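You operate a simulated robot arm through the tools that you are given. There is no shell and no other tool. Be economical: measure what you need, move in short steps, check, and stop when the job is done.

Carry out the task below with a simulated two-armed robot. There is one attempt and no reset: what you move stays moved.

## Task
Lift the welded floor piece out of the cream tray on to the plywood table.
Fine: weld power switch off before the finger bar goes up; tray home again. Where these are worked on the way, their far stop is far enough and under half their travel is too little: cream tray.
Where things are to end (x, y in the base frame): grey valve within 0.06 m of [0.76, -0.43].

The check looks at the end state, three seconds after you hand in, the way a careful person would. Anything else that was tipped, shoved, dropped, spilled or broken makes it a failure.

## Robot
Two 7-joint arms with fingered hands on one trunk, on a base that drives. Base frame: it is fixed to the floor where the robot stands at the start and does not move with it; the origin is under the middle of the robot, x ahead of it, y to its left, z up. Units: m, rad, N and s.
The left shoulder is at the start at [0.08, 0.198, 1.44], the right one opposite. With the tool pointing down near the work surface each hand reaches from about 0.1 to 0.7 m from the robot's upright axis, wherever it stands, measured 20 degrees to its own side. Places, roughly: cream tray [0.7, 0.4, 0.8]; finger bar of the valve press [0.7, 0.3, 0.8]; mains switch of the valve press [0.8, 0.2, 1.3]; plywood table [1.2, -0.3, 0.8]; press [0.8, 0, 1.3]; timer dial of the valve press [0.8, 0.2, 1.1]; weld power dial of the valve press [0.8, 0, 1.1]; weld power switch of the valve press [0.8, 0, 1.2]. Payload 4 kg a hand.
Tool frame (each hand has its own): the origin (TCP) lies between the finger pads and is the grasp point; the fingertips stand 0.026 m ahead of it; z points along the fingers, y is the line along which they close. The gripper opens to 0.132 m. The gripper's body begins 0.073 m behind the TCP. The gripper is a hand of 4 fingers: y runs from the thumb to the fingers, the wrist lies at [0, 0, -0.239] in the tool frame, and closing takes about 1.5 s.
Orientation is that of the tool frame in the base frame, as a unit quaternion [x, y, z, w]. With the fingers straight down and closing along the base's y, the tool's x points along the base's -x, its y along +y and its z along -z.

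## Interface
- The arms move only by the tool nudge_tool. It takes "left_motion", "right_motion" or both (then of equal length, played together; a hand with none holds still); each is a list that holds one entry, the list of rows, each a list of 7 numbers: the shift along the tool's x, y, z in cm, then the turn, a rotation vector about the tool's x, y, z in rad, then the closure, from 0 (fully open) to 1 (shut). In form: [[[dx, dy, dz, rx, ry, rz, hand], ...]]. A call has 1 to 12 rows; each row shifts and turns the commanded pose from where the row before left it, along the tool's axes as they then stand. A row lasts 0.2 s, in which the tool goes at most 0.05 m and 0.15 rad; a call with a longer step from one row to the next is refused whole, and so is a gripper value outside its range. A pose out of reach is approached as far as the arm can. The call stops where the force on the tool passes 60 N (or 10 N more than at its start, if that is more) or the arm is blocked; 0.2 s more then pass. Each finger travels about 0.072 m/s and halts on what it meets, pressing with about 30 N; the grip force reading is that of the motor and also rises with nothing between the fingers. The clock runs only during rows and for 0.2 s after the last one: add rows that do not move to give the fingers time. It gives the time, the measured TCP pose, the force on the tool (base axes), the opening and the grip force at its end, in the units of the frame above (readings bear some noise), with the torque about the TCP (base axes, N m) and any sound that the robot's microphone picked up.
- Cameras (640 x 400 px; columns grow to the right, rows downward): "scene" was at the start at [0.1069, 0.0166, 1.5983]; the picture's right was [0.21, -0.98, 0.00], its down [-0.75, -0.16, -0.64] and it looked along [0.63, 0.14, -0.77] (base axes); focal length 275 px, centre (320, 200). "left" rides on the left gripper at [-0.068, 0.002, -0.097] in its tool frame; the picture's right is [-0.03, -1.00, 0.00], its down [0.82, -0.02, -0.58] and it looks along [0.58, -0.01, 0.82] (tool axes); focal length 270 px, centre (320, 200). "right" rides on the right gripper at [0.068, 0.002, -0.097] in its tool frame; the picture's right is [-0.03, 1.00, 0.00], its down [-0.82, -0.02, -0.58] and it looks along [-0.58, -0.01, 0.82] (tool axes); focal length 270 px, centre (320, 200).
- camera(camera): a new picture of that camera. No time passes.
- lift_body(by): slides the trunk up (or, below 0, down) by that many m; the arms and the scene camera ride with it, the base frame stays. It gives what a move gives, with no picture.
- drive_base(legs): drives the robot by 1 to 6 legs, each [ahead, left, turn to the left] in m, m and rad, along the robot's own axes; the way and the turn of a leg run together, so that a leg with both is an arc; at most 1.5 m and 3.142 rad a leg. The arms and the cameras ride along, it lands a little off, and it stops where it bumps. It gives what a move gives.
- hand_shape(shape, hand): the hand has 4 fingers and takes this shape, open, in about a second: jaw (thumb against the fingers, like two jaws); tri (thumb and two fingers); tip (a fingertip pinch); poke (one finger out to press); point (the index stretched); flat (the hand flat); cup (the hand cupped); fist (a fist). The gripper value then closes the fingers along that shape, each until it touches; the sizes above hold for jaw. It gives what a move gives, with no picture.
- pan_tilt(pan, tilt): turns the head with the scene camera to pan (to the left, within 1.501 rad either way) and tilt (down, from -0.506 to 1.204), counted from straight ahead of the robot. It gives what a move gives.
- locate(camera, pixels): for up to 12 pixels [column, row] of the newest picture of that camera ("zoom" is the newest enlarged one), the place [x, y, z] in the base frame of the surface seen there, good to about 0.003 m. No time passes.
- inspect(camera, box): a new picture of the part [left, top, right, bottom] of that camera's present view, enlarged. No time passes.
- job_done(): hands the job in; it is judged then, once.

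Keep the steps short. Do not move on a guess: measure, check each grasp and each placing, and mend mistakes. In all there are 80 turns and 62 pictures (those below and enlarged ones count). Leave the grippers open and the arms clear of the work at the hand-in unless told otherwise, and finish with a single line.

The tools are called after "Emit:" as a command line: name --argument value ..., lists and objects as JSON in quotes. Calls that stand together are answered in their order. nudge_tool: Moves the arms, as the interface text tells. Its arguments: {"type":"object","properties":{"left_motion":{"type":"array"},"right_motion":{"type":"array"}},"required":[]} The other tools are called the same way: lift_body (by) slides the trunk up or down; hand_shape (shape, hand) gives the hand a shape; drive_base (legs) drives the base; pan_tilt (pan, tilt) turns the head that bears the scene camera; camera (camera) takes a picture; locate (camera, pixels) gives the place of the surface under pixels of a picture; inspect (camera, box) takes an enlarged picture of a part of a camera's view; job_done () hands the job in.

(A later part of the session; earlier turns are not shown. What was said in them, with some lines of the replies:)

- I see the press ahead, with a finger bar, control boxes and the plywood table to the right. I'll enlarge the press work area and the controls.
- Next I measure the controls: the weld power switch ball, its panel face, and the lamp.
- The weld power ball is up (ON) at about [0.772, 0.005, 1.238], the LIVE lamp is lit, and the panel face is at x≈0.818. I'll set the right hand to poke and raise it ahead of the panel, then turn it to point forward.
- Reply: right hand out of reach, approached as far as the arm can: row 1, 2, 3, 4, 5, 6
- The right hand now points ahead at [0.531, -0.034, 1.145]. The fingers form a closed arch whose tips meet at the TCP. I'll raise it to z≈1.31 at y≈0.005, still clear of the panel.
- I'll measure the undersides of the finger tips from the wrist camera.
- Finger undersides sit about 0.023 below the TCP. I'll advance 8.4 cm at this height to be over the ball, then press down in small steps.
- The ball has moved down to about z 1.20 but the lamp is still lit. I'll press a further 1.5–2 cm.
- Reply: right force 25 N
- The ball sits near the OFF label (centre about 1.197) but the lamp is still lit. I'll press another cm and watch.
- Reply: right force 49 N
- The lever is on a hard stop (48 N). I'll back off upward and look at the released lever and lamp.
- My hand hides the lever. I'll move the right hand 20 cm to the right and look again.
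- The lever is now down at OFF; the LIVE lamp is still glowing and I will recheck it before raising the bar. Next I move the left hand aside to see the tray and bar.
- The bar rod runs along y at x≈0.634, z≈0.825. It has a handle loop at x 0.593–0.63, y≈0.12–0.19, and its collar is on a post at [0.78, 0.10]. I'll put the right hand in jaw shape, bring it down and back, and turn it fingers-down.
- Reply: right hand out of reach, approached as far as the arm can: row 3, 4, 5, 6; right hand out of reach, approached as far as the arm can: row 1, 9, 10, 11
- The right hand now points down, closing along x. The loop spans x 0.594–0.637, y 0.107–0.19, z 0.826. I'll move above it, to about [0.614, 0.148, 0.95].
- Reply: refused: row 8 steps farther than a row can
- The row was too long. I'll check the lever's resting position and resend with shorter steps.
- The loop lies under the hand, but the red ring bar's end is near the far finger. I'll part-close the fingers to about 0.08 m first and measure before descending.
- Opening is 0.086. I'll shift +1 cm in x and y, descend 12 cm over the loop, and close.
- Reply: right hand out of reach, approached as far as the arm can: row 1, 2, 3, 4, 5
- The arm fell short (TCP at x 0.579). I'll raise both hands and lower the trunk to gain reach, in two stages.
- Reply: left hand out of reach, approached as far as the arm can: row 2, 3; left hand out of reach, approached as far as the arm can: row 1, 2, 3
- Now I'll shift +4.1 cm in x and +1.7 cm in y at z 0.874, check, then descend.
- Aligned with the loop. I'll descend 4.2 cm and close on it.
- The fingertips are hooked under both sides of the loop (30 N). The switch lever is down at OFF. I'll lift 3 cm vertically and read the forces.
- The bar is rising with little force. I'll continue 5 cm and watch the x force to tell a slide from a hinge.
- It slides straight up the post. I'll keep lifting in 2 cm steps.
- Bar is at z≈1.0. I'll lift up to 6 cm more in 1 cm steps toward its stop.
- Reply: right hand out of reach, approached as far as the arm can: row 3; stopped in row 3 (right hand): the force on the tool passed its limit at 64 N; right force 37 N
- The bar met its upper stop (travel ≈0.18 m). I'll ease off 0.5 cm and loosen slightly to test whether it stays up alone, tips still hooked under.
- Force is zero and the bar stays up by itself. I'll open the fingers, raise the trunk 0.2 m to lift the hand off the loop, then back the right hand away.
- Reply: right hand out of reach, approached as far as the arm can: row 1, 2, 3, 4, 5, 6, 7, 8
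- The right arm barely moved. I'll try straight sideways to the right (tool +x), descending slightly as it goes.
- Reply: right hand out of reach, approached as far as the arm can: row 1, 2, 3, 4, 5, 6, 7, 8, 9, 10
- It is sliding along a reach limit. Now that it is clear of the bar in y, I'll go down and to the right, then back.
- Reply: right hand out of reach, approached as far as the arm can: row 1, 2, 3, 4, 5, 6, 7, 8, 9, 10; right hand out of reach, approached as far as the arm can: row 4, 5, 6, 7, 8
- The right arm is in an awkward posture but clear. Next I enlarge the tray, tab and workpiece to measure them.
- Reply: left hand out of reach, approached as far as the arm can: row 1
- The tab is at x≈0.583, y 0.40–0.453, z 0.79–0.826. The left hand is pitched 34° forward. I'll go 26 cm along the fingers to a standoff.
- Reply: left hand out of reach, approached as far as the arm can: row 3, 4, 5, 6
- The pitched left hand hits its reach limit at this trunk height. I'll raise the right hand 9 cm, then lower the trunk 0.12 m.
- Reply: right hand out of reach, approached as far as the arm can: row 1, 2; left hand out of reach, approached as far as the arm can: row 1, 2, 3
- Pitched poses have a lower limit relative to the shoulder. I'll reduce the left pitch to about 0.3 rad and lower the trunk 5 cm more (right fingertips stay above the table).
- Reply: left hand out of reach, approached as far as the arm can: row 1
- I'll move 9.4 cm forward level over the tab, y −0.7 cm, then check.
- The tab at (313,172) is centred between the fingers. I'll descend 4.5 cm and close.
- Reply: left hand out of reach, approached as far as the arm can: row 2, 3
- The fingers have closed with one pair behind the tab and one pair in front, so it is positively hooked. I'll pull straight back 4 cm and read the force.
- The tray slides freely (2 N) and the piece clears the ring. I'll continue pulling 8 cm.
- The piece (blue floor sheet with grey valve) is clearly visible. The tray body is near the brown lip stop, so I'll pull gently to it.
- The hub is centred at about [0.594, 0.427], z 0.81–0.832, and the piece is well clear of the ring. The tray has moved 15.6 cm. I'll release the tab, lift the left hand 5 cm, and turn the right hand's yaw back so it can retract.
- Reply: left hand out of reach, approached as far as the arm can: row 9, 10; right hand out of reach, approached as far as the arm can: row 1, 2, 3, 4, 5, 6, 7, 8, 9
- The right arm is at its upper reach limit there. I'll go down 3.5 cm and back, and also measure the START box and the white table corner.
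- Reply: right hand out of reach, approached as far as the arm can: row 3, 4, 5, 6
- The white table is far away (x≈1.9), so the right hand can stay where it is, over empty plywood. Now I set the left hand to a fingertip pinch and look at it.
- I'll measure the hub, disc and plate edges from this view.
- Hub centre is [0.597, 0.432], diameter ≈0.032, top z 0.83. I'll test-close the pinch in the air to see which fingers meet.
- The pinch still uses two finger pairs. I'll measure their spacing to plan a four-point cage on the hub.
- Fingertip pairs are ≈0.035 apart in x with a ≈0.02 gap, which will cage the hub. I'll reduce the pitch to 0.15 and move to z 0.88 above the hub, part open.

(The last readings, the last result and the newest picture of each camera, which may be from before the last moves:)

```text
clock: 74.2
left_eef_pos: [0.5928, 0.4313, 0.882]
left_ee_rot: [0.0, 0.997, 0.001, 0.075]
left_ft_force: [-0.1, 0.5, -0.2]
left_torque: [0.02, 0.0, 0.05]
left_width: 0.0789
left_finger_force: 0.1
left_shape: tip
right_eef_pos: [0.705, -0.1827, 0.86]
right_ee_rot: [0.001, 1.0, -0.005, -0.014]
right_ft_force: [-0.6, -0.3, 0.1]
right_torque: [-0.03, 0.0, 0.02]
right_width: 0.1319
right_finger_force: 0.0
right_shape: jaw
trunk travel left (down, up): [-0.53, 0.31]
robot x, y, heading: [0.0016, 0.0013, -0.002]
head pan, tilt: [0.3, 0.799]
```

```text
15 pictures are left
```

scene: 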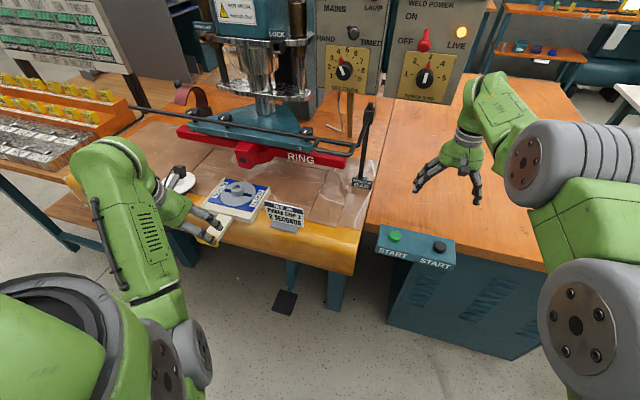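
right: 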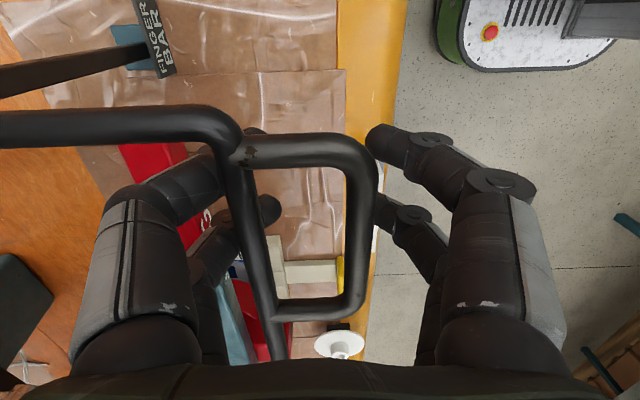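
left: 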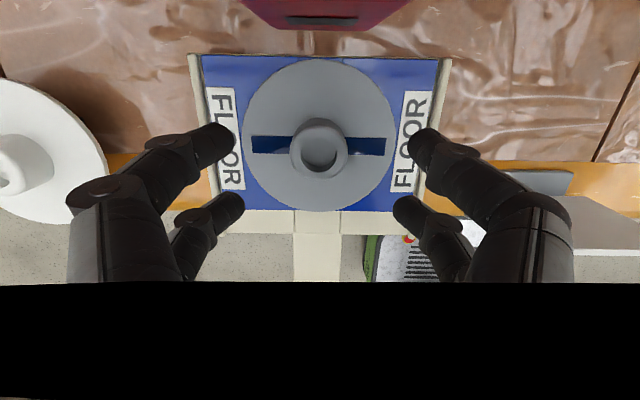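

A black band covers the bottom of the view: the raised bar is close to the hand's camera. I'll check from the scene camera before going further.

Emit:
inspect --camera "scene" --box '[100, 60, 390, 250]'

```text
2.11 times, centred on (245, 155) of scene
```

zoom: 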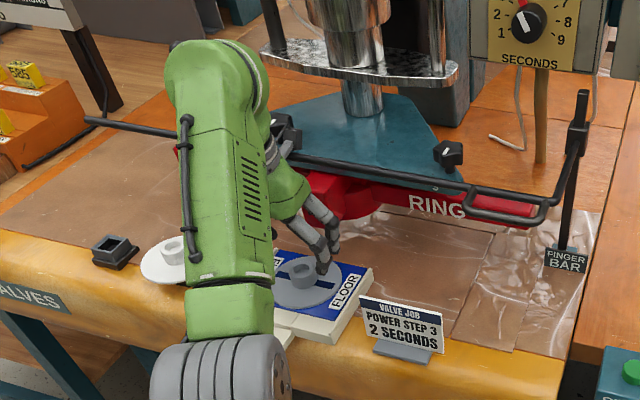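

Emit:
locate --camera "zoom" --pixels '[[95, 121], [130, 127], [330, 166], [400, 178], [285, 130], [295, 150], [470, 200], [577, 145]]'

```text
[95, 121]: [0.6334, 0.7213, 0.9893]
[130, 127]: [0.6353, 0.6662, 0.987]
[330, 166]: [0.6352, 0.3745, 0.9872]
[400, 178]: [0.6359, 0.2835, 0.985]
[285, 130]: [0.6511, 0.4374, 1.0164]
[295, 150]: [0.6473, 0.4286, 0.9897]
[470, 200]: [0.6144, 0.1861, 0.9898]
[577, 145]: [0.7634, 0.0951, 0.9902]
```

The bar is at z≈0.985, just behind and below the hand camera (0.65, 0.44, ~1.0). I'll raise straight up 7 cm to get over it, then back out, pull the tray further, and approach again from behind the bar.

Emit:
nudge_tool --left_motion '[[[-0.45, 0, -2, 0, 0, 0, 0.4], [-0.35, 0, -2, 0, 0, 0, 0.4], [-0.35, 0, -2, 0, 0, 0, 0.4], [-0.3, 0, -2, 0, 0, 0, 0.4], [3, 0, 0.4, 0, 0, 0, 0.4], [3, 0, 0.4, 0, 0, 0, 0.4], [3, 0, 0.4, 0, -0.075, 0, 0.2], [3, 0, 0.4, 0, -0.075, 0, 0.2]]]'

```text
clock: 76.0
left_eef_pos: [0.4772, 0.4329, 0.9267]
left_ee_rot: [0.002, 0.989, 0.0, 0.151]
left_ft_force: [0.3, -0.2, -0.1]
left_torque: [0.02, 0.01, 0.01]
left_width: 0.1052
left_finger_force: 0.2
left_shape: tip
right_eef_pos: [0.7027, -0.182, 0.8623]
right_ee_rot: [0.002, 1.0, -0.003, -0.011]
right_ft_force: [-0.1, -0.3, 0.6]
right_torque: [-0.01, -0.02, -0.04]
right_width: 0.1319
right_finger_force: 0.1
right_shape: jaw
trunk travel left (down, up): [-0.53, 0.31]
robot x, y, heading: [0.0036, 0.0038, 0.002]
head pan, tilt: [0.3, 0.799]
```

Now to the tab again: back and down to [0.418, 0.430, 0.87], then down to 0.835 and close.

Emit:
nudge_tool --left_motion '[[[2.5, -0.1, 1.2, 0, 0, 0, 0.2], [2.5, -0.1, 1.2, 0, 0, 0, 0.2], [2.3, -0.1, 1.3, 0, 0, 0, 0.2], [0.5, 0, 1.7, 0, 0, 0, 0.2], [0.5, 0, 1.7, 0, 0, 0, 0.2], [0, 0, 0, 0, 0, 0, 0.6], [0, 0, 0, 0, 0, 0, 0.8], [0, 0, 0, 0, 0, 0, 0.8], [0, 0, 0, 0, 0, 0, 0.8], [0, 0, 0, 0, 0, 0, 0.8]]]'

Emit:
camera --camera "left"

```text
clock: 78.2
left_eef_pos: [0.4203, 0.4282, 0.8341]
left_ee_rot: [0.0, 0.989, 0.001, 0.149]
left_ft_force: [0.0, 0.3, -0.2]
left_torque: [-0.02, -0.04, -0.03]
left_width: 0.0269
left_finger_force: 0.1
left_shape: tip
right_eef_pos: [0.7047, -0.1822, 0.8607]
right_ee_rot: [0.0, 1.0, -0.004, -0.012]
right_ft_force: [-0.2, 0.4, 0.2]
right_torque: [0.03, -0.01, 0.01]
right_width: 0.1319
right_finger_force: 0.0
right_shape: jaw
trunk travel left (down, up): [-0.53, 0.31]
robot x, y, heading: [-0.0008, -0.0, -0.002]
head pan, tilt: [0.3, 0.799]
```

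```text
13 pictures are left
```

left: 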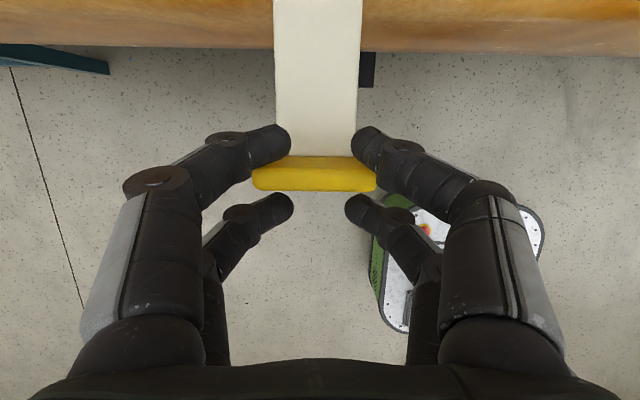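

Front pair is behind the tab (313,173). I'll finish closing and pull back up to 6 cm in 1 cm steps, looking for the stop.

Emit:
nudge_tool --left_motion '[[[0, 0, 0, 0, 0, 0, 0.95], [0, 0, 0, 0, 0, 0, 0.95], [0.95, 0, -0.3, 0, 0, 0, 0.95], [0.95, 0, -0.3, 0, 0, 0, 0.95], [0.95, 0, -0.3, 0, 0, 0, 0.95], [0.95, 0, -0.3, 0, 0, 0, 0.95], [0.95, 0, -0.3, 0, 0, 0, 0.95], [0.95, 0, -0.3, 0, 0, 0, 0.95]]]'

Emit:
camera --camera "left"

```text
clock: 79.9
left_eef_pos: [0.3783, 0.4232, 0.8379]
left_ee_rot: [0.012, 0.988, -0.004, 0.157]
left_ft_force: [41.5, 1.5, -5.1]
left_torque: [-0.07, -0.52, -0.41]
left_width: 0.0053
left_finger_force: 0.2
left_shape: tip
right_eef_pos: [0.7078, -0.1862, 0.8571]
right_ee_rot: [0.004, 1.0, -0.005, -0.014]
right_ft_force: [-0.2, -0.4, -0.2]
right_torque: [0.01, -0.05, 0.01]
right_width: 0.132
right_finger_force: 0.1
right_shape: jaw
trunk travel left (down, up): [-0.53, 0.31]
robot x, y, heading: [0.0004, -0.003, -0.004]
head pan, tilt: [0.3, 0.799]
stopped in row 8 (left hand): the force on the tool passed its limit at 70 N (the readings are from after the stop); the commanded pose is now the measured one
```

```text
12 pictures are left
```

left: 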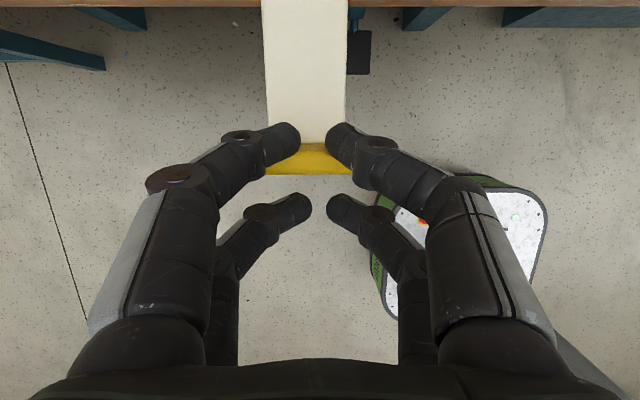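

The stop is reached (70 N). I'll ease off, open, rise and move above the hub for a measurement view, staying behind the bar.

Emit:
nudge_tool --left_motion '[[[-0.6, 0, 0.2, 0, 0, 0, 0.6], [0, 0, 0, 0, 0, 0, 0.2], [0, 0, 0, 0, 0, 0, 0.2], [0, 0, 0, 0, 0, 0, 0.2], [0, 0, 0, 0, 0, 0, 0.2], [-0.5, 0, -1.6, 0, 0, 0, 0.2], [-0.5, 0, -1.6, 0, 0, 0, 0.2], [-0.5, 0, -1.6, 0, 0, 0, 0.2], [-3, 0.2, 0.2, 0, 0, 0, 0.2], [-3, 0.2, 0.2, 0, 0, 0, 0.2], [-3, 0.2, 0.2, 0, 0, 0, 0.2], [-3, 0.1, 0.2, 0, 0, 0, 0.2]]]'

Emit:
camera --camera "left"

```text
clock: 82.5
left_eef_pos: [0.5011, 0.4332, 0.9086]
left_ee_rot: [0.006, 0.988, 0.0, 0.155]
left_ft_force: [1.2, -0.1, -0.1]
left_torque: [0.02, 0.0, -0.02]
left_width: 0.1051
left_finger_force: 0.2
left_shape: tip
left hand out of reach, approached as far as the arm can: row 8
right_eef_pos: [0.706, -0.1838, 0.8594]
right_ee_rot: [0.003, 1.0, -0.004, -0.014]
right_ft_force: [0.1, 0.4, 0.1]
right_torque: [-0.01, 0.02, -0.01]
right_width: 0.1319
right_finger_force: 0.1
right_shape: jaw
trunk travel left (down, up): [-0.53, 0.31]
robot x, y, heading: [0.0025, -0.001, -0.003]
head pan, tilt: [0.3, 0.799]
```

```text
11 pictures are left
```

left: 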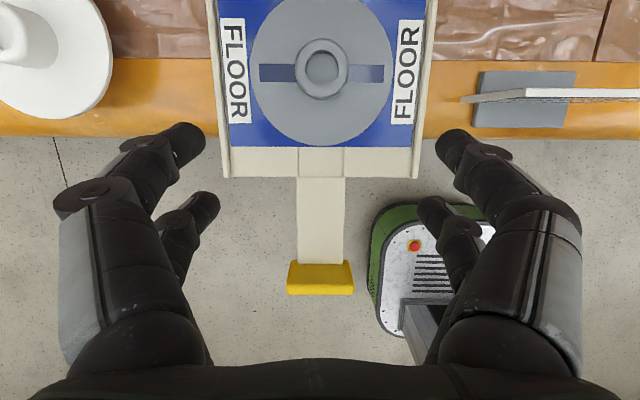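

Emit:
locate --camera "left" --pixels '[[295, 68], [347, 68], [321, 43], [321, 95], [300, 120], [255, 70], [390, 70], [320, 285], [500, 92]]'

```text
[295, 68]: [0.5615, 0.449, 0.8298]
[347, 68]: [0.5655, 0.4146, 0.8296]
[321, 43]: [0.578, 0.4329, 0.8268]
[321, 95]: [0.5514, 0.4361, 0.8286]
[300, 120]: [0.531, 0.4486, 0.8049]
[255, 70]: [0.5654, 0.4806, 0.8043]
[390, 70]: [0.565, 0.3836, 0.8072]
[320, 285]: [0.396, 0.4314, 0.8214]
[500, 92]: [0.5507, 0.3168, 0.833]
```

The hub is now at [0.564, 0.432] (travel ≈0.19 m). I'll set pitch to 0.25, move over the hub behind the bar, and descend to z≈0.842.

Emit:
nudge_tool --left_motion '[[[0, 0, 0, 0, 0.06, 0, 0.4], [-1.55, -0.05, 1.55, 0, 0, 0, 0.4], [-1.55, -0.05, 1.55, 0, 0, 0, 0.4], [-1.55, 0, 1.55, 0, 0, 0, 0.4], [0.25, 0, 1, 0, 0, 0, 0.4], [0.25, 0, 1.1, 0, 0, 0, 0.4], [0.3, 0, 1.1, 0, 0, 0, 0.4], [0, 0, 0, 0, 0, 0, 0.4]]]'

Emit:
camera --camera "left"

```text
clock: 84.3
left_eef_pos: [0.555, 0.431, 0.8436]
left_ee_rot: [0.008, 0.992, 0.0, 0.126]
left_ft_force: [0.5, 0.4, 0.3]
left_torque: [-0.02, 0.0, -0.02]
left_width: 0.0797
left_finger_force: 0.0
left_shape: tip
right_eef_pos: [0.7053, -0.184, 0.8598]
right_ee_rot: [0.003, 1.0, -0.004, -0.012]
right_ft_force: [-0.1, -0.6, -0.2]
right_torque: [0.02, 0.0, 0.02]
right_width: 0.1318
right_finger_force: 0.0
right_shape: jaw
trunk travel left (down, up): [-0.53, 0.31]
robot x, y, heading: [0.0001, 0.0007, -0.0]
head pan, tilt: [0.3, 0.799]
```

```text
10 pictures are left
```

left: 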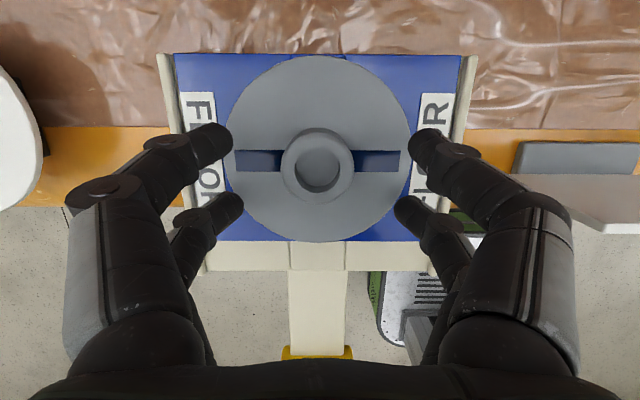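

Hub centre (317,165) is slightly forward of the finger mid-line (row ~178). I'll shift 4 mm forward, 3 mm down, then close.

Emit:
nudge_tool --left_motion '[[[-0.35, 0, 0.38, 0, 0, 0, 0.4], [0, 0, 0, 0, 0, 0, 0.7], [0, 0, 0, 0, 0, 0, 0.95], [0, 0, 0, 0, 0, 0, 0.95], [0, 0, 0, 0, 0, 0, 0.95], [0, 0, 0, 0, 0, 0, 0.95], [0, 0, 0, 0, 0, 0, 0.95]]]'

Emit:
camera --camera "left"

```text
clock: 85.9
left_eef_pos: [0.559, 0.4311, 0.8411]
left_ee_rot: [0.007, 0.992, 0.0, 0.127]
left_ft_force: [0.8, 1.8, 8.3]
left_torque: [0.14, 0.44, -0.07]
left_width: 0.0109
left_finger_force: 30.2
left_shape: tip
right_eef_pos: [0.7048, -0.1847, 0.86]
right_ee_rot: [0.004, 1.0, -0.004, -0.012]
right_ft_force: [-0.3, 0.2, 0.1]
right_torque: [0.01, -0.01, 0.0]
right_width: 0.1319
right_finger_force: 0.1
right_shape: jaw
trunk travel left (down, up): [-0.53, 0.31]
robot x, y, heading: [-0.0029, -0.0028, -0.005]
head pan, tilt: [0.3, 0.799]
```

```text
9 pictures are left
```

left: 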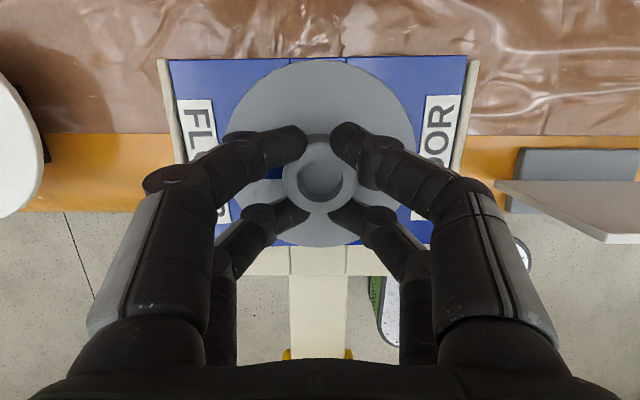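

The four fingers cage the hub, grip 30 N. I'll lift 3 cm straight up and check the piece follows.

Emit:
nudge_tool --left_motion '[[[-0.25, 0, -0.97, 0, 0, 0, 0.95], [-0.25, 0, -0.97, 0, 0, 0, 0.95], [-0.25, 0, -0.97, 0, 0, 0, 0.95], [0, 0, 0, 0, 0, 0, 0.95]]]'

Emit:
inspect --camera "scene" --box '[130, 100, 370, 260]'

```text
clock: 86.9
left_eef_pos: [0.5591, 0.4313, 0.8706]
left_ee_rot: [0.007, 0.992, 0.0, 0.126]
left_ft_force: [0.5, 0.0, -0.1]
left_torque: [0.0, 0.04, -0.01]
left_width: 0.0102
left_finger_force: 30.1
left_shape: tip
right_eef_pos: [0.7045, -0.1846, 0.8596]
right_ee_rot: [0.003, 1.0, -0.005, -0.012]
right_ft_force: [1.1, -0.2, -0.2]
right_torque: [0.0, -0.02, -0.01]
right_width: 0.1319
right_finger_force: 0.1
right_shape: jaw
trunk travel left (down, up): [-0.53, 0.31]
robot x, y, heading: [0.0011, 0.0019, -0.005]
head pan, tilt: [0.3, 0.799]
```

```text
2.50 times, centred on (250, 180) of scene
```

zoom: 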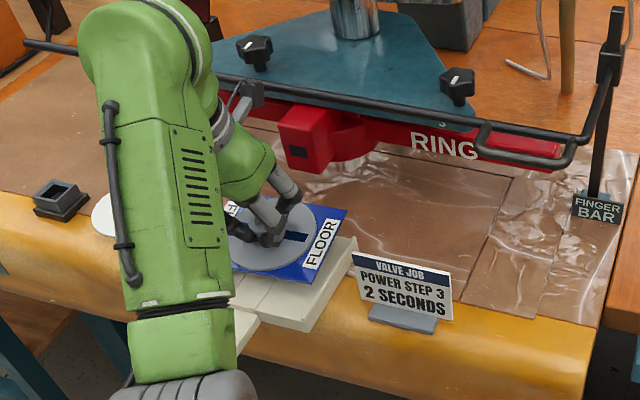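

The piece is held and level, out of the tray. I'll back 8 cm out from under the bar, raise 6 cm, and check where the base's front edge is.

Emit:
locate --camera "left" --pixels '[[378, 295], [395, 300], [522, 250]]'

Emit:
nudge_tool --left_motion '[[[1.94, 0, -0.5, 0, 0, 0, 0.95], [1.94, 0, -0.5, 0, 0, 0, 0.95], [1.94, 0, -0.5, 0, 0, 0, 0.95], [1.94, 0, -0.5, 0, 0, 0, 0.95], [-0.4, 0, -1.5, 0, 0, 0, 0.95], [-0.4, 0, -1.5, 0, 0, 0, 0.95], [-0.4, 0, -1.5, 0, 0, 0, 0.95], [-0.4, 0, -1.5, 0, 0, 0, 0.95]]]'

Emit:
pan_tilt --pan -0.3 --tilt 0.9

Emit:
camera --camera "scene"

```text
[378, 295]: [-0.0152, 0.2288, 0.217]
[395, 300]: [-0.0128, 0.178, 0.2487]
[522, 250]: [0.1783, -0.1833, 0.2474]
```

```text
clock: 88.7
left_eef_pos: [0.4802, 0.4319, 0.9332]
left_ee_rot: [0.007, 0.992, 0.0, 0.126]
left_ft_force: [0.4, 0.3, -0.8]
left_torque: [-0.03, 0.0, -0.01]
left_width: 0.0102
left_finger_force: 29.7
left_shape: tip
right_eef_pos: [0.7049, -0.1861, 0.8592]
right_ee_rot: [0.004, 1.0, -0.005, -0.013]
right_ft_force: [0.3, -0.9, -0.3]
right_torque: [-0.02, 0.01, 0.01]
right_width: 0.1318
right_finger_force: 0.1
right_shape: jaw
trunk travel left (down, up): [-0.53, 0.31]
robot x, y, heading: [0.0061, 0.0002, 0.001]
head pan, tilt: [0.3, 0.799]
```

```text
clock: 89.7
left_eef_pos: [0.4811, 0.4316, 0.9322]
left_ee_rot: [0.007, 0.992, 0.0, 0.127]
left_ft_force: [1.0, 0.5, -0.9]
left_torque: [-0.02, 0.05, -0.02]
left_width: 0.0101
left_finger_force: 30.4
left_shape: tip
right_eef_pos: [0.7052, -0.1839, 0.8597]
right_ee_rot: [0.004, 1.0, -0.004, -0.013]
right_ft_force: [0.3, 0.1, -0.1]
right_torque: [0.03, 0.04, 0.0]
right_width: 0.1318
right_finger_force: 0.0
right_shape: jaw
trunk travel left (down, up): [-0.53, 0.31]
robot x, y, heading: [-0.0009, -0.0005, -0.006]
head pan, tilt: [-0.3, 0.901]
```

```text
7 pictures are left
```

scene: 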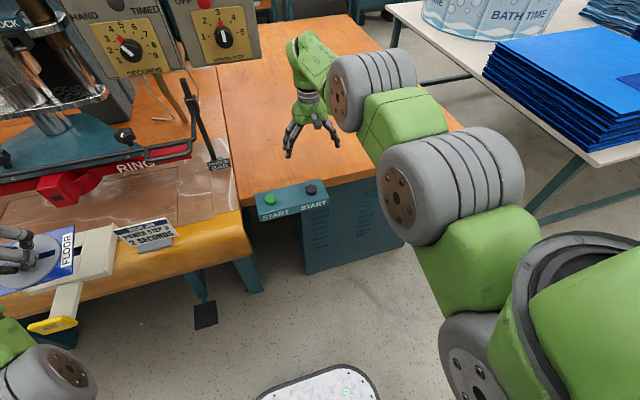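

Base front is near x≈0.2 so there is room to go forward. I'll measure the white table and the plywood edges before driving.

Emit:
locate --camera "scene" --pixels '[[480, 75], [590, 163], [635, 155], [462, 128], [380, 170], [240, 203], [310, 190], [400, 10], [360, 375]]'

```text
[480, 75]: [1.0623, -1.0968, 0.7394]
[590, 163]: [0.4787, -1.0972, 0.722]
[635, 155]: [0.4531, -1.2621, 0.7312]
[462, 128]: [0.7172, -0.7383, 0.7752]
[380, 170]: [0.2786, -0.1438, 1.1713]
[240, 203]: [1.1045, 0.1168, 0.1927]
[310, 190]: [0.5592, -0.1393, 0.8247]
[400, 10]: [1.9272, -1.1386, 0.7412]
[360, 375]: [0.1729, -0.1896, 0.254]
```

The white table's edge is at y≈-1.10, well clear. I'll drive 0.60 m right, then 0.17 m ahead with the piece held at plate height ≈0.89.

Emit:
drive_base --legs '[[0, -0.6, 0], [0.17, 0, 0]]'

```text
clock: 94.2
left_eef_pos: [0.6441, -0.1703, 0.9328]
left_ee_rot: [0.007, 0.992, 0.0, 0.128]
left_ft_force: [-0.1, 0.1, -0.8]
left_torque: [0.02, 0.01, -0.03]
left_width: 0.0099
left_finger_force: 29.9
left_shape: tip
right_eef_pos: [0.8698, -0.7854, 0.8615]
right_ee_rot: [0.002, 1.0, -0.004, -0.011]
right_ft_force: [-0.1, 0.2, 1.0]
right_torque: [0.0, -0.03, 0.03]
right_width: 0.1318
right_finger_force: 0.1
right_shape: jaw
trunk travel left (down, up): [-0.53, 0.31]
robot x, y, heading: [0.1695, -0.6003, -0.002]
head pan, tilt: [-0.3, 0.901]
```

Grip still holds. I'll carry the piece to above [0.755, -0.431] at z 0.88.

Emit:
nudge_tool --left_motion '[[[-1.36, -3.73, 1.08, 0, 0, 0, 0.95], [-1.36, -3.73, 1.08, 0, 0, 0, 0.95], [-1.36, -3.73, 1.08, 0, 0, 0, 0.95], [-1.36, -3.73, 1.08, 0, 0, 0, 0.95], [-1.36, -3.73, 1.08, 0, 0, 0, 0.95], [-1.36, -3.73, 1.08, 0, 0, 0, 0.95], [-1.36, -3.73, 1.08, 0, 0, 0, 0.95]]]'

```text
clock: 95.8
left_eef_pos: [0.6639, -0.229, 0.9026]
left_ee_rot: [0.011, 0.992, 0.0, 0.126]
left_ft_force: [0.1, 0.2, 0.0]
left_torque: [-0.01, 0.04, -0.01]
left_width: 0.0099
left_finger_force: 30.1
left_shape: tip
left hand out of reach, approached as far as the arm can: row 2, 3, 4, 5, 6, 7
right_eef_pos: [0.8714, -0.7866, 0.86]
right_ee_rot: [0.002, 1.0, -0.003, -0.012]
right_ft_force: [-0.3, 0.5, 0.1]
right_torque: [-0.02, -0.02, 0.01]
right_width: 0.1319
right_finger_force: 0.0
right_shape: jaw
trunk travel left (down, up): [-0.53, 0.31]
robot x, y, heading: [0.1664, -0.6006, 0.002]
head pan, tilt: [-0.3, 0.901]
```

The arm is limited inward. I'll shift the right hand 6 cm inward, then drive a further 0.20 m right and 0.08 m ahead, keeping the piece at plate height ≈0.86.

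Emit:
nudge_tool --right_motion '[[[0, 2, 0, 0, 0, 0, 0], [0, 2, 0, 0, 0, 0, 0], [0, 2, 0, 0, 0, 0, 0]]]'

Emit:
drive_base --legs '[[0, -0.2, 0], [0.08, 0, 0]]'

Emit:
camera --camera "left"

```text
clock: 96.5
left_eef_pos: [0.6639, -0.2276, 0.9037]
left_ee_rot: [0.011, 0.992, 0.0, 0.127]
left_ft_force: [0.1, 0.1, -1.5]
left_torque: [-0.01, -0.01, 0.0]
left_width: 0.01
left_finger_force: 29.6
left_shape: tip
right_eef_pos: [0.871, -0.7262, 0.8614]
right_ee_rot: [0.003, 1.0, -0.006, -0.013]
right_ft_force: [-0.6, -0.4, 0.0]
right_torque: [-0.02, 0.0, 0.0]
right_width: 0.1322
right_finger_force: 0.0
right_shape: jaw
trunk travel left (down, up): [-0.53, 0.31]
robot x, y, heading: [0.1626, -0.6056, -0.002]
head pan, tilt: [-0.3, 0.901]
```

```text
clock: 98.8
left_eef_pos: [0.7426, -0.4293, 0.904]
left_ee_rot: [0.011, 0.992, 0.001, 0.128]
left_ft_force: [-0.1, -0.4, -1.2]
left_torque: [0.05, -0.03, -0.01]
left_width: 0.01
left_finger_force: 30.1
left_shape: tip
right_eef_pos: [0.9487, -0.9272, 0.8604]
right_ee_rot: [0.002, 1.0, -0.004, -0.01]
right_ft_force: [0.4, 0.1, -1.1]
right_torque: [-0.05, -0.03, 0.01]
right_width: 0.1318
right_finger_force: 0.1
right_shape: jaw
trunk travel left (down, up): [-0.53, 0.31]
robot x, y, heading: [0.2491, -0.8019, -0.003]
head pan, tilt: [-0.3, 0.901]
```

```text
6 pictures are left
```

left: 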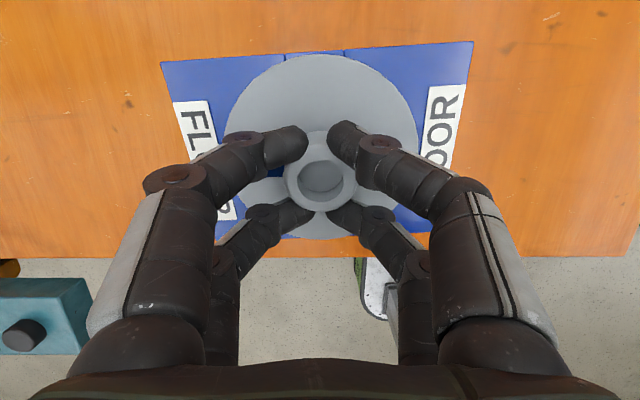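

The piece is over the plywood. I'll go 1.3 cm forward, lower the trunk 5 cm (plate still ~3.5 cm clear), then lower with the arm in small steps.

Emit:
nudge_tool --left_motion '[[[-1.26, 0, 0.32, 0, 0, 0, 0.95]]]'

Emit:
lift_body --by -0.05

Emit:
nudge_tool --left_motion '[[[0.25, 0, 0.97, 0, 0, 0, 0.95], [0.25, 0, 0.97, 0, 0, 0, 0.95]]]'

```text
clock: 99.2
left_eef_pos: [0.753, -0.4266, 0.9045]
left_ee_rot: [0.015, 0.992, 0.001, 0.127]
left_ft_force: [-0.4, 0.2, -0.4]
left_torque: [-0.01, 0.01, -0.04]
left_width: 0.0098
left_finger_force: 29.8
left_shape: tip
right_eef_pos: [0.9495, -0.9264, 0.8602]
right_ee_rot: [0.004, 1.0, -0.004, -0.011]
right_ft_force: [0.1, -0.5, 0.3]
right_torque: [0.01, -0.03, 0.03]
right_width: 0.132
right_finger_force: 0.1
right_shape: jaw
trunk travel left (down, up): [-0.53, 0.31]
robot x, y, heading: [0.246, -0.8006, -0.003]
head pan, tilt: [-0.3, 0.901]
```

```text
clock: 100.1
left_eef_pos: [0.7566, -0.4272, 0.853]
left_ee_rot: [0.014, 0.992, 0.001, 0.126]
left_ft_force: [0.5, -0.3, -0.7]
left_torque: [0.0, -0.01, 0.0]
left_width: 0.0098
left_finger_force: 30.1
left_shape: tip
right_eef_pos: [0.9504, -0.9266, 0.8099]
right_ee_rot: [0.004, 1.0, -0.004, -0.012]
right_ft_force: [-0.4, 0.8, -0.4]
right_torque: [0.01, 0.02, -0.01]
right_width: 0.1317
right_finger_force: 0.0
right_shape: jaw
trunk travel left (down, up): [-0.48, 0.36]
robot x, y, heading: [0.2409, -0.8015, -0.004]
head pan, tilt: [-0.3, 0.901]
```

```text
clock: 100.7
left_eef_pos: [0.7567, -0.4275, 0.8343]
left_ee_rot: [0.015, 0.992, 0.001, 0.126]
left_ft_force: [-0.4, -0.4, -1.0]
left_torque: [0.01, 0.0, -0.02]
left_width: 0.01
left_finger_force: 30.0
left_shape: tip
right_eef_pos: [0.9504, -0.926, 0.8097]
right_ee_rot: [0.004, 1.0, -0.005, -0.013]
right_ft_force: [0.5, 0.0, 0.7]
right_torque: [0.0, -0.03, 0.0]
right_width: 0.1319
right_finger_force: 0.1
right_shape: jaw
trunk travel left (down, up): [-0.48, 0.36]
robot x, y, heading: [0.2493, -0.8037, -0.0]
head pan, tilt: [-0.3, 0.901]
```

Emit:
nudge_tool --left_motion '[[[0.12, 0, 0.48, 0, 0, 0, 0.95], [0.12, 0, 0.48, 0, 0, 0, 0.95], [0.07, 0, 0.29, 0, 0, 0, 0.95], [0, 0, 0, 0, 0, 0, 0.95]]]'

Emit:
inspect --camera "left" --box '[120, 20, 520, 270]'

```text
clock: 101.7
left_eef_pos: [0.7556, -0.4279, 0.8253]
left_ee_rot: [0.015, 0.992, 0.003, 0.129]
left_ft_force: [4.0, 2.4, 20.0]
left_torque: [0.2, -0.17, -0.02]
left_width: 0.0101
left_finger_force: 30.1
left_shape: tip
right_eef_pos: [0.9497, -0.9278, 0.8119]
right_ee_rot: [0.003, 1.0, -0.005, -0.011]
right_ft_force: [-0.3, 0.1, 0.6]
right_torque: [0.0, 0.03, 0.02]
right_width: 0.1317
right_finger_force: 0.2
right_shape: jaw
trunk travel left (down, up): [-0.48, 0.36]
robot x, y, heading: [0.2457, -0.8036, 0.0]
head pan, tilt: [-0.3, 0.901]
```

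```text
1.60 times, centred on (320, 145) of left
```

zoom: 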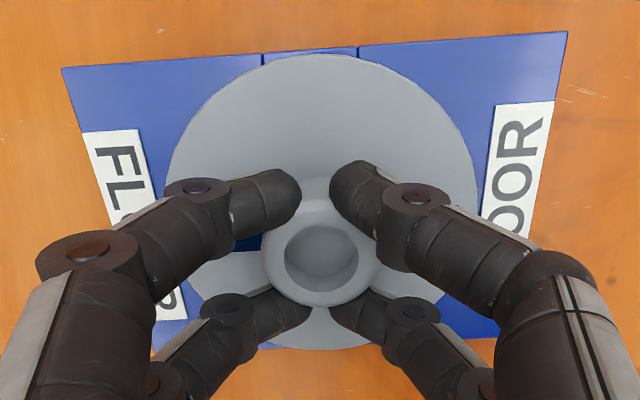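

The piece is on the table (20 N contact). I'll ease 3 mm, open, and rise 4 cm.

Emit:
nudge_tool --left_motion '[[[-0.08, 0, -0.3, 0, 0, 0, 0.95], [0, 0, 0, 0, 0, 0, 0.8], [0, 0, 0, 0, 0, 0, 0.5], [0, 0, 0, 0, 0, 0, 0.4], [0, 0, 0, 0, 0, 0, 0.4], [0, 0, 0, 0, 0, 0, 0.4], [0, 0, -1.5, 0, 0, 0, 0.4], [0, 0, -2, 0, 0, 0, 0.4], [0, 0, -2, 0, 0, 0, 0.4], [0, 0, -2, 0, 0, 0, 0.4]]]'

Emit:
camera --camera "left"

```text
clock: 103.9
left_eef_pos: [0.7506, -0.4219, 0.8827]
left_ee_rot: [0.015, 0.992, 0.0, 0.127]
left_ft_force: [1.0, 0.2, -0.4]
left_torque: [-0.01, 0.01, -0.01]
left_width: 0.0788
left_finger_force: 0.1
left_shape: tip
left hand out of reach, approached as far as the arm can: row 9, 10
right_eef_pos: [0.9507, -0.9271, 0.8093]
right_ee_rot: [0.002, 1.0, -0.005, -0.012]
right_ft_force: [0.5, 0.1, 1.6]
right_torque: [-0.04, -0.02, 0.0]
right_width: 0.1317
right_finger_force: 0.1
right_shape: jaw
trunk travel left (down, up): [-0.48, 0.36]
robot x, y, heading: [0.2465, -0.8027, -0.004]
head pan, tilt: [-0.3, 0.901]
```

```text
4 pictures are left
```

left: 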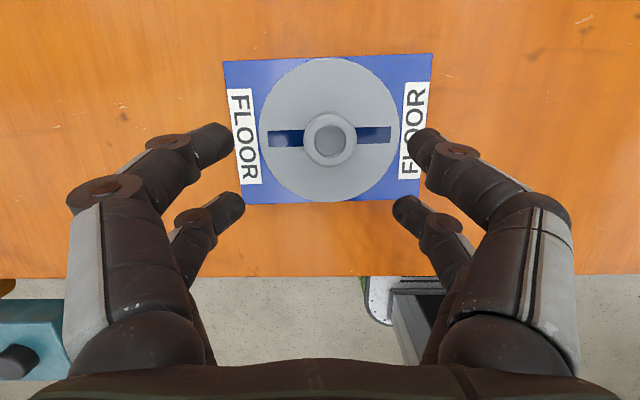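

I'll verify the hub's place, then raise the trunk 0.10 m for clearance and drive back: 0.246 m back, then 0.80 m left.

Emit:
locate --camera "left" --pixels '[[304, 138], [356, 138], [330, 115], [330, 163], [228, 62], [430, 60], [250, 200], [415, 197]]'

Emit:
lift_body --by 0.1

Emit:
drive_base --legs '[[-0.246, 0, 0.003], [0, 0.802, 0]]'

```text
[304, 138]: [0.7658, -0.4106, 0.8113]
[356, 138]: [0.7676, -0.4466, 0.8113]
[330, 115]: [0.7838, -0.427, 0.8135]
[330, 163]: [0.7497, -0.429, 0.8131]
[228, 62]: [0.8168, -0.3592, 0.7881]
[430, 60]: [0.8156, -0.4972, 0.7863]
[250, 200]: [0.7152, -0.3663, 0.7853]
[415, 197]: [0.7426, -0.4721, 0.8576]
```

```text
clock: 105.3
left_eef_pos: [0.7515, -0.4213, 0.9832]
left_ee_rot: [0.014, 0.992, 0.002, 0.126]
left_ft_force: [0.7, 0.8, 0.4]
left_torque: [0.0, -0.04, -0.01]
left_width: 0.0784
left_finger_force: 0.2
left_shape: tip
right_eef_pos: [0.9521, -0.9273, 0.9104]
right_ee_rot: [0.004, 1.0, -0.005, -0.012]
right_ft_force: [-0.2, 0.3, 0.5]
right_torque: [0.03, 0.01, -0.04]
right_width: 0.1319
right_finger_force: 0.0
right_shape: jaw
trunk travel left (down, up): [-0.58, 0.26]
robot x, y, heading: [0.248, -0.805, -0.001]
head pan, tilt: [-0.3, 0.901]
```

```text
clock: 110.9
left_eef_pos: [0.5021, 0.3776, 0.9831]
left_ee_rot: [0.011, 0.992, 0.002, 0.126]
left_ft_force: [0.0, -0.5, -0.2]
left_torque: [0.01, 0.0, -0.01]
left_width: 0.0787
left_finger_force: 0.1
left_shape: tip
right_eef_pos: [0.706, -0.1246, 0.9099]
right_ee_rot: [-0.001, 1.0, -0.005, -0.012]
right_ft_force: [0.6, -0.1, 0.0]
right_torque: [-0.04, 0.04, -0.02]
right_width: 0.1322
right_finger_force: 0.0
right_shape: jaw
trunk travel left (down, up): [-0.58, 0.26]
robot x, y, heading: [0.0022, -0.0031, 0.005]
head pan, tilt: [-0.3, 0.901]
```

The valve rests at [0.767, -0.428], within 1 cm of the goal. Now I lower the trunk 5 cm and bring the left hand over the tab to push the tray home.

Emit:
lift_body --by -0.05

Emit:
nudge_tool --left_motion '[[[3.19, 1.3, 0.56, 0, 0, 0, 0.2], [3.19, 1.3, 0.56, 0, 0, 0, 0.2], [3.19, 1.3, 0.56, 0, 0, 0, 0.2], [3.19, 1.3, 0.56, 0, 0, 0, 0.2]]]'

Emit:
camera --camera "left"

```text
clock: 111.8
left_eef_pos: [0.5005, 0.3788, 0.9353]
left_ee_rot: [0.012, 0.992, 0.002, 0.126]
left_ft_force: [0.0, 0.8, -0.3]
left_torque: [0.02, 0.02, -0.01]
left_width: 0.0785
left_finger_force: 0.1
left_shape: tip
right_eef_pos: [0.7036, -0.1241, 0.8609]
right_ee_rot: [-0.001, 1.0, -0.005, -0.011]
right_ft_force: [0.0, 0.1, 0.1]
right_torque: [0.02, 0.01, 0.02]
right_width: 0.1322
right_finger_force: 0.1
right_shape: jaw
trunk travel left (down, up): [-0.53, 0.31]
robot x, y, heading: [0.0017, -0.0044, 0.009]
head pan, tilt: [-0.3, 0.901]
```

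```text
clock: 112.8
left_eef_pos: [0.389, 0.4354, 0.871]
left_ee_rot: [0.01, 0.992, 0.002, 0.128]
left_ft_force: [-0.6, -0.3, 0.1]
left_torque: [-0.01, -0.01, 0.01]
left_width: 0.1056
left_finger_force: 0.1
left_shape: tip
left hand out of reach, approached as far as the arm can: row 1, 2
right_eef_pos: [0.7042, -0.1247, 0.8608]
right_ee_rot: [-0.001, 1.0, -0.005, -0.011]
right_ft_force: [0.3, 0.1, 0.2]
right_torque: [-0.01, -0.01, 0.03]
right_width: 0.1318
right_finger_force: 0.0
right_shape: jaw
trunk travel left (down, up): [-0.53, 0.31]
robot x, y, heading: [-0.0028, -0.0021, 0.0]
head pan, tilt: [-0.3, 0.901]
```

```text
3 pictures are left
```

left: 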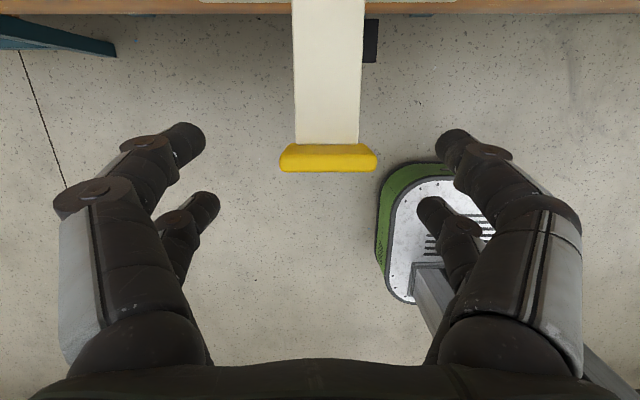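

Emit:
locate --camera "left" --pixels '[[328, 152], [328, 165], [282, 158], [376, 158]]'

```text
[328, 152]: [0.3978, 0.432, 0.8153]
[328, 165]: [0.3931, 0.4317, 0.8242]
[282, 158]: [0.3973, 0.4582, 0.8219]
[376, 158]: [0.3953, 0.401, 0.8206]
```

The tab is at x 0.396, y 0.430. I'll descend 3.6 cm straddling it and close.

Emit:
nudge_tool --left_motion '[[[0.3, -0.25, 1.2, 0, 0, 0, 0.2], [0.3, -0.2, 1.2, 0, 0, 0, 0.2], [0.3, 0, 1.1, 0, 0, 0, 0.2], [0, 0, 0, 0, 0, 0, 0.6], [0, 0, 0, 0, 0, 0, 0.95], [0, 0, 0, 0, 0, 0, 0.95], [0, 0, 0, 0, 0, 0, 0.95], [0, 0, 0, 0, 0, 0, 0.95], [0, 0, 0, 0, 0, 0, 0.95]]]'

Emit:
nudge_tool --left_motion '[[[-1.45, 0, 0.37, 0, 0, 0, 0.95], [-1.45, 0, 0.37, 0, 0, 0, 0.95], [-1.45, 0, 0.37, 0, 0, 0, 0.95], [-1.45, 0, 0.37, 0, 0, 0, 0.95], [-1.45, 0, 0.37, 0, 0, 0, 0.95], [-1.45, 0, 0.37, 0, 0, 0, 0.95]]]'

```text
clock: 114.8
left_eef_pos: [0.3906, 0.4312, 0.8371]
left_ee_rot: [0.011, 0.992, 0.002, 0.126]
left_ft_force: [0.2, 0.4, 0.0]
left_torque: [0.0, 0.01, 0.0]
left_width: 0.0066
left_finger_force: 0.1
left_shape: tip
right_eef_pos: [0.7045, -0.1236, 0.8596]
right_ee_rot: [0.0, 1.0, -0.005, -0.012]
right_ft_force: [-0.2, 0.2, 0.5]
right_torque: [0.04, 0.04, 0.0]
right_width: 0.132
right_finger_force: 0.1
right_shape: jaw
trunk travel left (down, up): [-0.53, 0.31]
robot x, y, heading: [0.0005, -0.0095, 0.013]
head pan, tilt: [-0.3, 0.901]
```

```text
clock: 116.2
left_eef_pos: [0.4804, 0.4312, 0.8371]
left_ee_rot: [0.01, 0.992, 0.002, 0.126]
left_ft_force: [-2.6, 0.5, 0.8]
left_torque: [0.06, 0.06, 0.02]
left_width: 0.007
left_finger_force: 0.0
left_shape: tip
right_eef_pos: [0.7048, -0.1242, 0.8601]
right_ee_rot: [0.0, 1.0, -0.004, -0.012]
right_ft_force: [-1.1, -0.4, 0.1]
right_torque: [0.02, -0.02, 0.0]
right_width: 0.1321
right_finger_force: 0.1
right_shape: jaw
trunk travel left (down, up): [-0.53, 0.31]
robot x, y, heading: [0.0002, -0.005, 0.002]
head pan, tilt: [-0.3, 0.901]
```

The tray follows (2.6 N). I'll push on 8 cm, then slowly to the home stop.

Emit:
nudge_tool --left_motion '[[[-1.45, 0, 0.37, 0, 0, 0, 0.95], [-1.45, 0, 0.37, 0, 0, 0, 0.95], [-1.45, 0, 0.37, 0, 0, 0, 0.95], [-1.45, 0, 0.37, 0, 0, 0, 0.95], [-1.45, 0, 0.37, 0, 0, 0, 0.95], [-0.7, 0, 0.18, 0, 0, 0, 0.95], [-0.5, 0, 0.12, 0, 0, 0, 0.95], [-0.5, 0, 0.12, 0, 0, 0, 0.95], [-0.5, 0, 0.12, 0, 0, 0, 0.95], [-0.5, 0, 0.12, 0, 0, 0, 0.95]]]'

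```text
clock: 118.5
left_eef_pos: [0.5832, 0.4278, 0.8383]
left_ee_rot: [0.01, 0.992, 0.001, 0.126]
left_ft_force: [-1.4, 1.7, -0.4]
left_torque: [0.03, 0.08, 0.0]
left_width: 0.0072
left_finger_force: 0.0
left_shape: tip
right_eef_pos: [0.705, -0.1246, 0.8613]
right_ee_rot: [-0.001, 1.0, -0.005, -0.012]
right_ft_force: [-0.3, 0.0, -1.0]
right_torque: [0.02, -0.02, 0.01]
right_width: 0.1321
right_finger_force: 0.0
right_shape: jaw
trunk travel left (down, up): [-0.53, 0.31]
robot x, y, heading: [-0.0016, -0.005, 0.0]
head pan, tilt: [-0.3, 0.901]
```

Not at the stop yet; I'll push on in 3 mm steps.

Emit:
nudge_tool --left_motion '[[[-0.3, 0, 0.08, 0, 0, 0, 0.95], [-0.3, 0, 0.08, 0, 0, 0, 0.95], [-0.3, 0, 0.08, 0, 0, 0, 0.95], [-0.3, 0, 0.08, 0, 0, 0, 0.95], [-0.3, 0, 0.08, 0, 0, 0, 0.95], [-0.3, 0, 0.08, 0, 0, 0, 0.95]]]'

```text
clock: 119.8
left_eef_pos: [0.5833, 0.4302, 0.8387]
left_ee_rot: [0.005, 0.992, 0.003, 0.122]
left_ft_force: [-26.9, 0.1, 4.4]
left_torque: [0.07, 0.76, 0.02]
left_width: 0.0077
left_finger_force: 0.1
left_shape: tip
left hand out of reach, approached as far as the arm can: row 4, 5
right_eef_pos: [0.7028, -0.1215, 0.862]
right_ee_rot: [-0.002, 1.0, -0.005, -0.01]
right_ft_force: [0.9, 0.5, -1.0]
right_torque: [0.0, 0.03, 0.01]
right_width: 0.1319
right_finger_force: 0.1
right_shape: jaw
trunk travel left (down, up): [-0.53, 0.31]
robot x, y, heading: [-0.0007, -0.0037, 0.007]
head pan, tilt: [-0.3, 0.901]
stopped in row 6 (left hand): the force on the tool passed its limit at 61 N (the readings are from after the stop); the commanded pose is now the measured one
```

The tray is on its home stop (61 N). I'll ease off, open wide so the fingers pass outside the tab, back straight out 12 cm, then rise.

Emit:
nudge_tool --left_motion '[[[0.2, 0, -0.05, 0, 0, 0, 0.9], [0, 0, 0, 0, 0, 0, 0.5], [0, 0, 0, 0, 0, 0, 0.2], [0, 0, 0, 0, 0, 0, 0.2], [0, 0, 0, 0, 0, 0, 0.2], [0, 0, 0, 0, 0, 0, 0.2], [1.94, 0, -0.5, 0, 0, 0, 0.2], [1.94, 0, -0.5, 0, 0, 0, 0.2], [1.94, 0, -0.5, 0, 0, 0, 0.2], [1.94, 0, -0.5, 0, 0, 0, 0.2], [1.94, 0, -0.5, 0, 0, 0, 0], [1.94, 0, -0.5, 0, 0, 0, 0]]]'

Emit:
nudge_tool --left_motion '[[[1.5, 0, -1.5, 0, 0, 0, 0], [1.5, 0, -1.5, 0, 0, 0, 0], [1.5, 0, -1.5, 0, 0, 0, 0]]]'

Emit:
pan_tilt --pan -0.05 --tilt 0.8

Emit:
camera --camera "scene"

```text
clock: 122.4
left_eef_pos: [0.4668, 0.4303, 0.8383]
left_ee_rot: [0.008, 0.992, 0.003, 0.124]
left_ft_force: [-0.2, -0.3, 0.5]
left_torque: [-0.04, -0.01, 0.01]
left_width: 0.1319
left_finger_force: 0.1
left_shape: tip
right_eef_pos: [0.7048, -0.1229, 0.86]
right_ee_rot: [-0.002, 1.0, -0.005, -0.011]
right_ft_force: [-0.9, 0.5, 0.1]
right_torque: [0.0, -0.01, 0.01]
right_width: 0.1319
right_finger_force: 0.0
right_shape: jaw
trunk travel left (down, up): [-0.53, 0.31]
robot x, y, heading: [-0.0003, -0.0036, 0.002]
head pan, tilt: [-0.3, 0.901]
```

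```text
clock: 123.2
left_eef_pos: [0.4113, 0.4286, 0.8703]
left_ee_rot: [0.008, 0.992, 0.001, 0.122]
left_ft_force: [0.2, 0.7, 0.4]
left_torque: [0.0, 0.01, 0.05]
left_width: 0.1318
left_finger_force: 0.0
left_shape: tip
right_eef_pos: [0.7038, -0.1225, 0.8603]
right_ee_rot: [-0.003, 1.0, -0.004, -0.012]
right_ft_force: [-0.9, 0.3, -0.6]
right_torque: [0.0, 0.01, 0.0]
right_width: 0.1318
right_finger_force: 0.1
right_shape: jaw
trunk travel left (down, up): [-0.53, 0.31]
robot x, y, heading: [0.0008, -0.006, 0.009]
head pan, tilt: [-0.3, 0.901]
```

```text
clock: 123.9
left_eef_pos: [0.4122, 0.4304, 0.869]
left_ee_rot: [0.008, 0.992, 0.002, 0.123]
left_ft_force: [-0.2, -0.4, -0.7]
left_torque: [-0.04, -0.02, -0.01]
left_width: 0.1319
left_finger_force: 0.1
left_shape: tip
right_eef_pos: [0.704, -0.1235, 0.8593]
right_ee_rot: [-0.001, 1.0, -0.004, -0.012]
right_ft_force: [-0.7, 0.2, 0.8]
right_torque: [-0.03, -0.01, 0.02]
right_width: 0.1318
right_finger_force: 0.1
right_shape: jaw
trunk travel left (down, up): [-0.53, 0.31]
robot x, y, heading: [-0.0028, -0.0056, 0.002]
head pan, tilt: [-0.051, 0.799]
```

```text
2 pictures are left
5 turns are left
```

scene: 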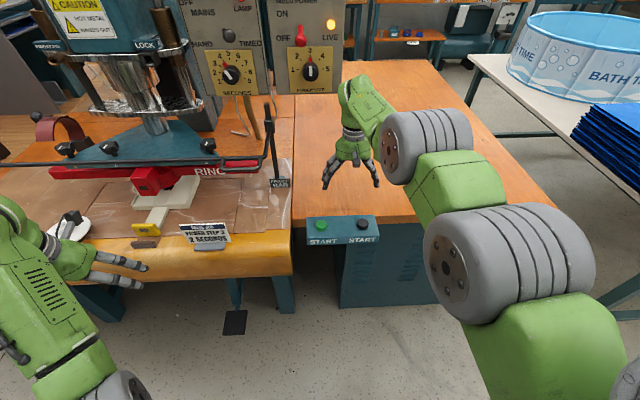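

The tray looks home. I'll confirm the tab's position, raise the trunk 0.10 m and back off 0.25 m so both arms are clear, then take a final look.

Emit:
locate --camera "scene" --pixels '[[140, 226], [145, 232], [160, 212], [299, 40], [332, 24]]'

Emit:
lift_body --by 0.1

Emit:
drive_base --legs '[[-0.28, 0, 0]]'

Emit:
camera --camera "scene"

```text
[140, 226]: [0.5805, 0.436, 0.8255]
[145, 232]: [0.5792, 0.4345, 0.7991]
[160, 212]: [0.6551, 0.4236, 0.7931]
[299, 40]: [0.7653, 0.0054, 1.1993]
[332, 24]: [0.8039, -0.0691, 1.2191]
```

```text
clock: 125.3
left_eef_pos: [0.4122, 0.4296, 0.9692]
left_ee_rot: [0.008, 0.992, 0.001, 0.123]
left_ft_force: [-0.8, 0.1, 0.8]
left_torque: [0.02, 0.02, 0.01]
left_width: 0.1317
left_finger_force: 0.0
left_shape: tip
right_eef_pos: [0.7043, -0.1225, 0.9602]
right_ee_rot: [-0.002, 1.0, -0.005, -0.012]
right_ft_force: [-0.6, 1.2, 0.2]
right_torque: [-0.01, 0.03, 0.0]
right_width: 0.1316
right_finger_force: 0.1
right_shape: jaw
trunk travel left (down, up): [-0.63, 0.21]
robot x, y, heading: [-0.0005, -0.0071, 0.007]
head pan, tilt: [-0.051, 0.799]
```

```text
clock: 127.2
left_eef_pos: [0.1366, 0.428, 0.9694]
left_ee_rot: [0.009, 0.993, 0.001, 0.122]
left_ft_force: [-0.3, -0.5, -0.4]
left_torque: [0.04, 0.01, 0.02]
left_width: 0.132
left_finger_force: 0.1
left_shape: tip
right_eef_pos: [0.4273, -0.1268, 0.9604]
right_ee_rot: [-0.001, 1.0, -0.004, -0.013]
right_ft_force: [0.8, -0.3, 0.1]
right_torque: [-0.03, -0.01, 0.02]
right_width: 0.1318
right_finger_force: 0.0
right_shape: jaw
trunk travel left (down, up): [-0.63, 0.21]
robot x, y, heading: [-0.2793, -0.0049, -0.001]
head pan, tilt: [-0.051, 0.799]
```

```text
1 pictures are left
4 turns are left
```

scene: 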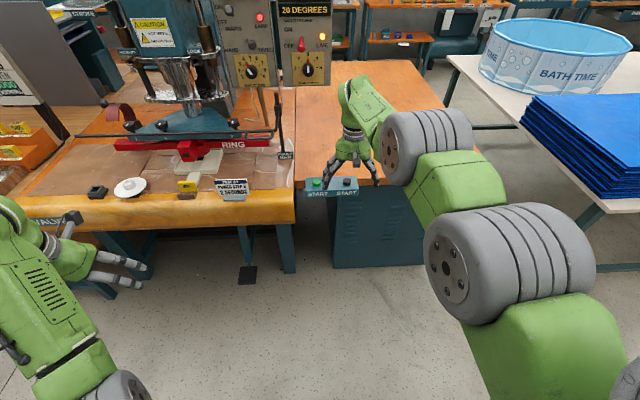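

The tab is back at x 0.580, as at the start. The switch lever is down at OFF, the bar is up, the white disc and card look undisturbed, and both hands are open and clear. I measured the valve at [0.767, -0.428] after release. I'm handing in.

Emit:
job_done

```text
The job is handed in.
```

The welded floor piece is on the plywood table with its valve at about [0.767, -0.428]; the weld power switch was put OFF before the bar went up (its LIVE lamp stayed lit), the tray is home, the finger bar was left up, and both hands are open and clear.
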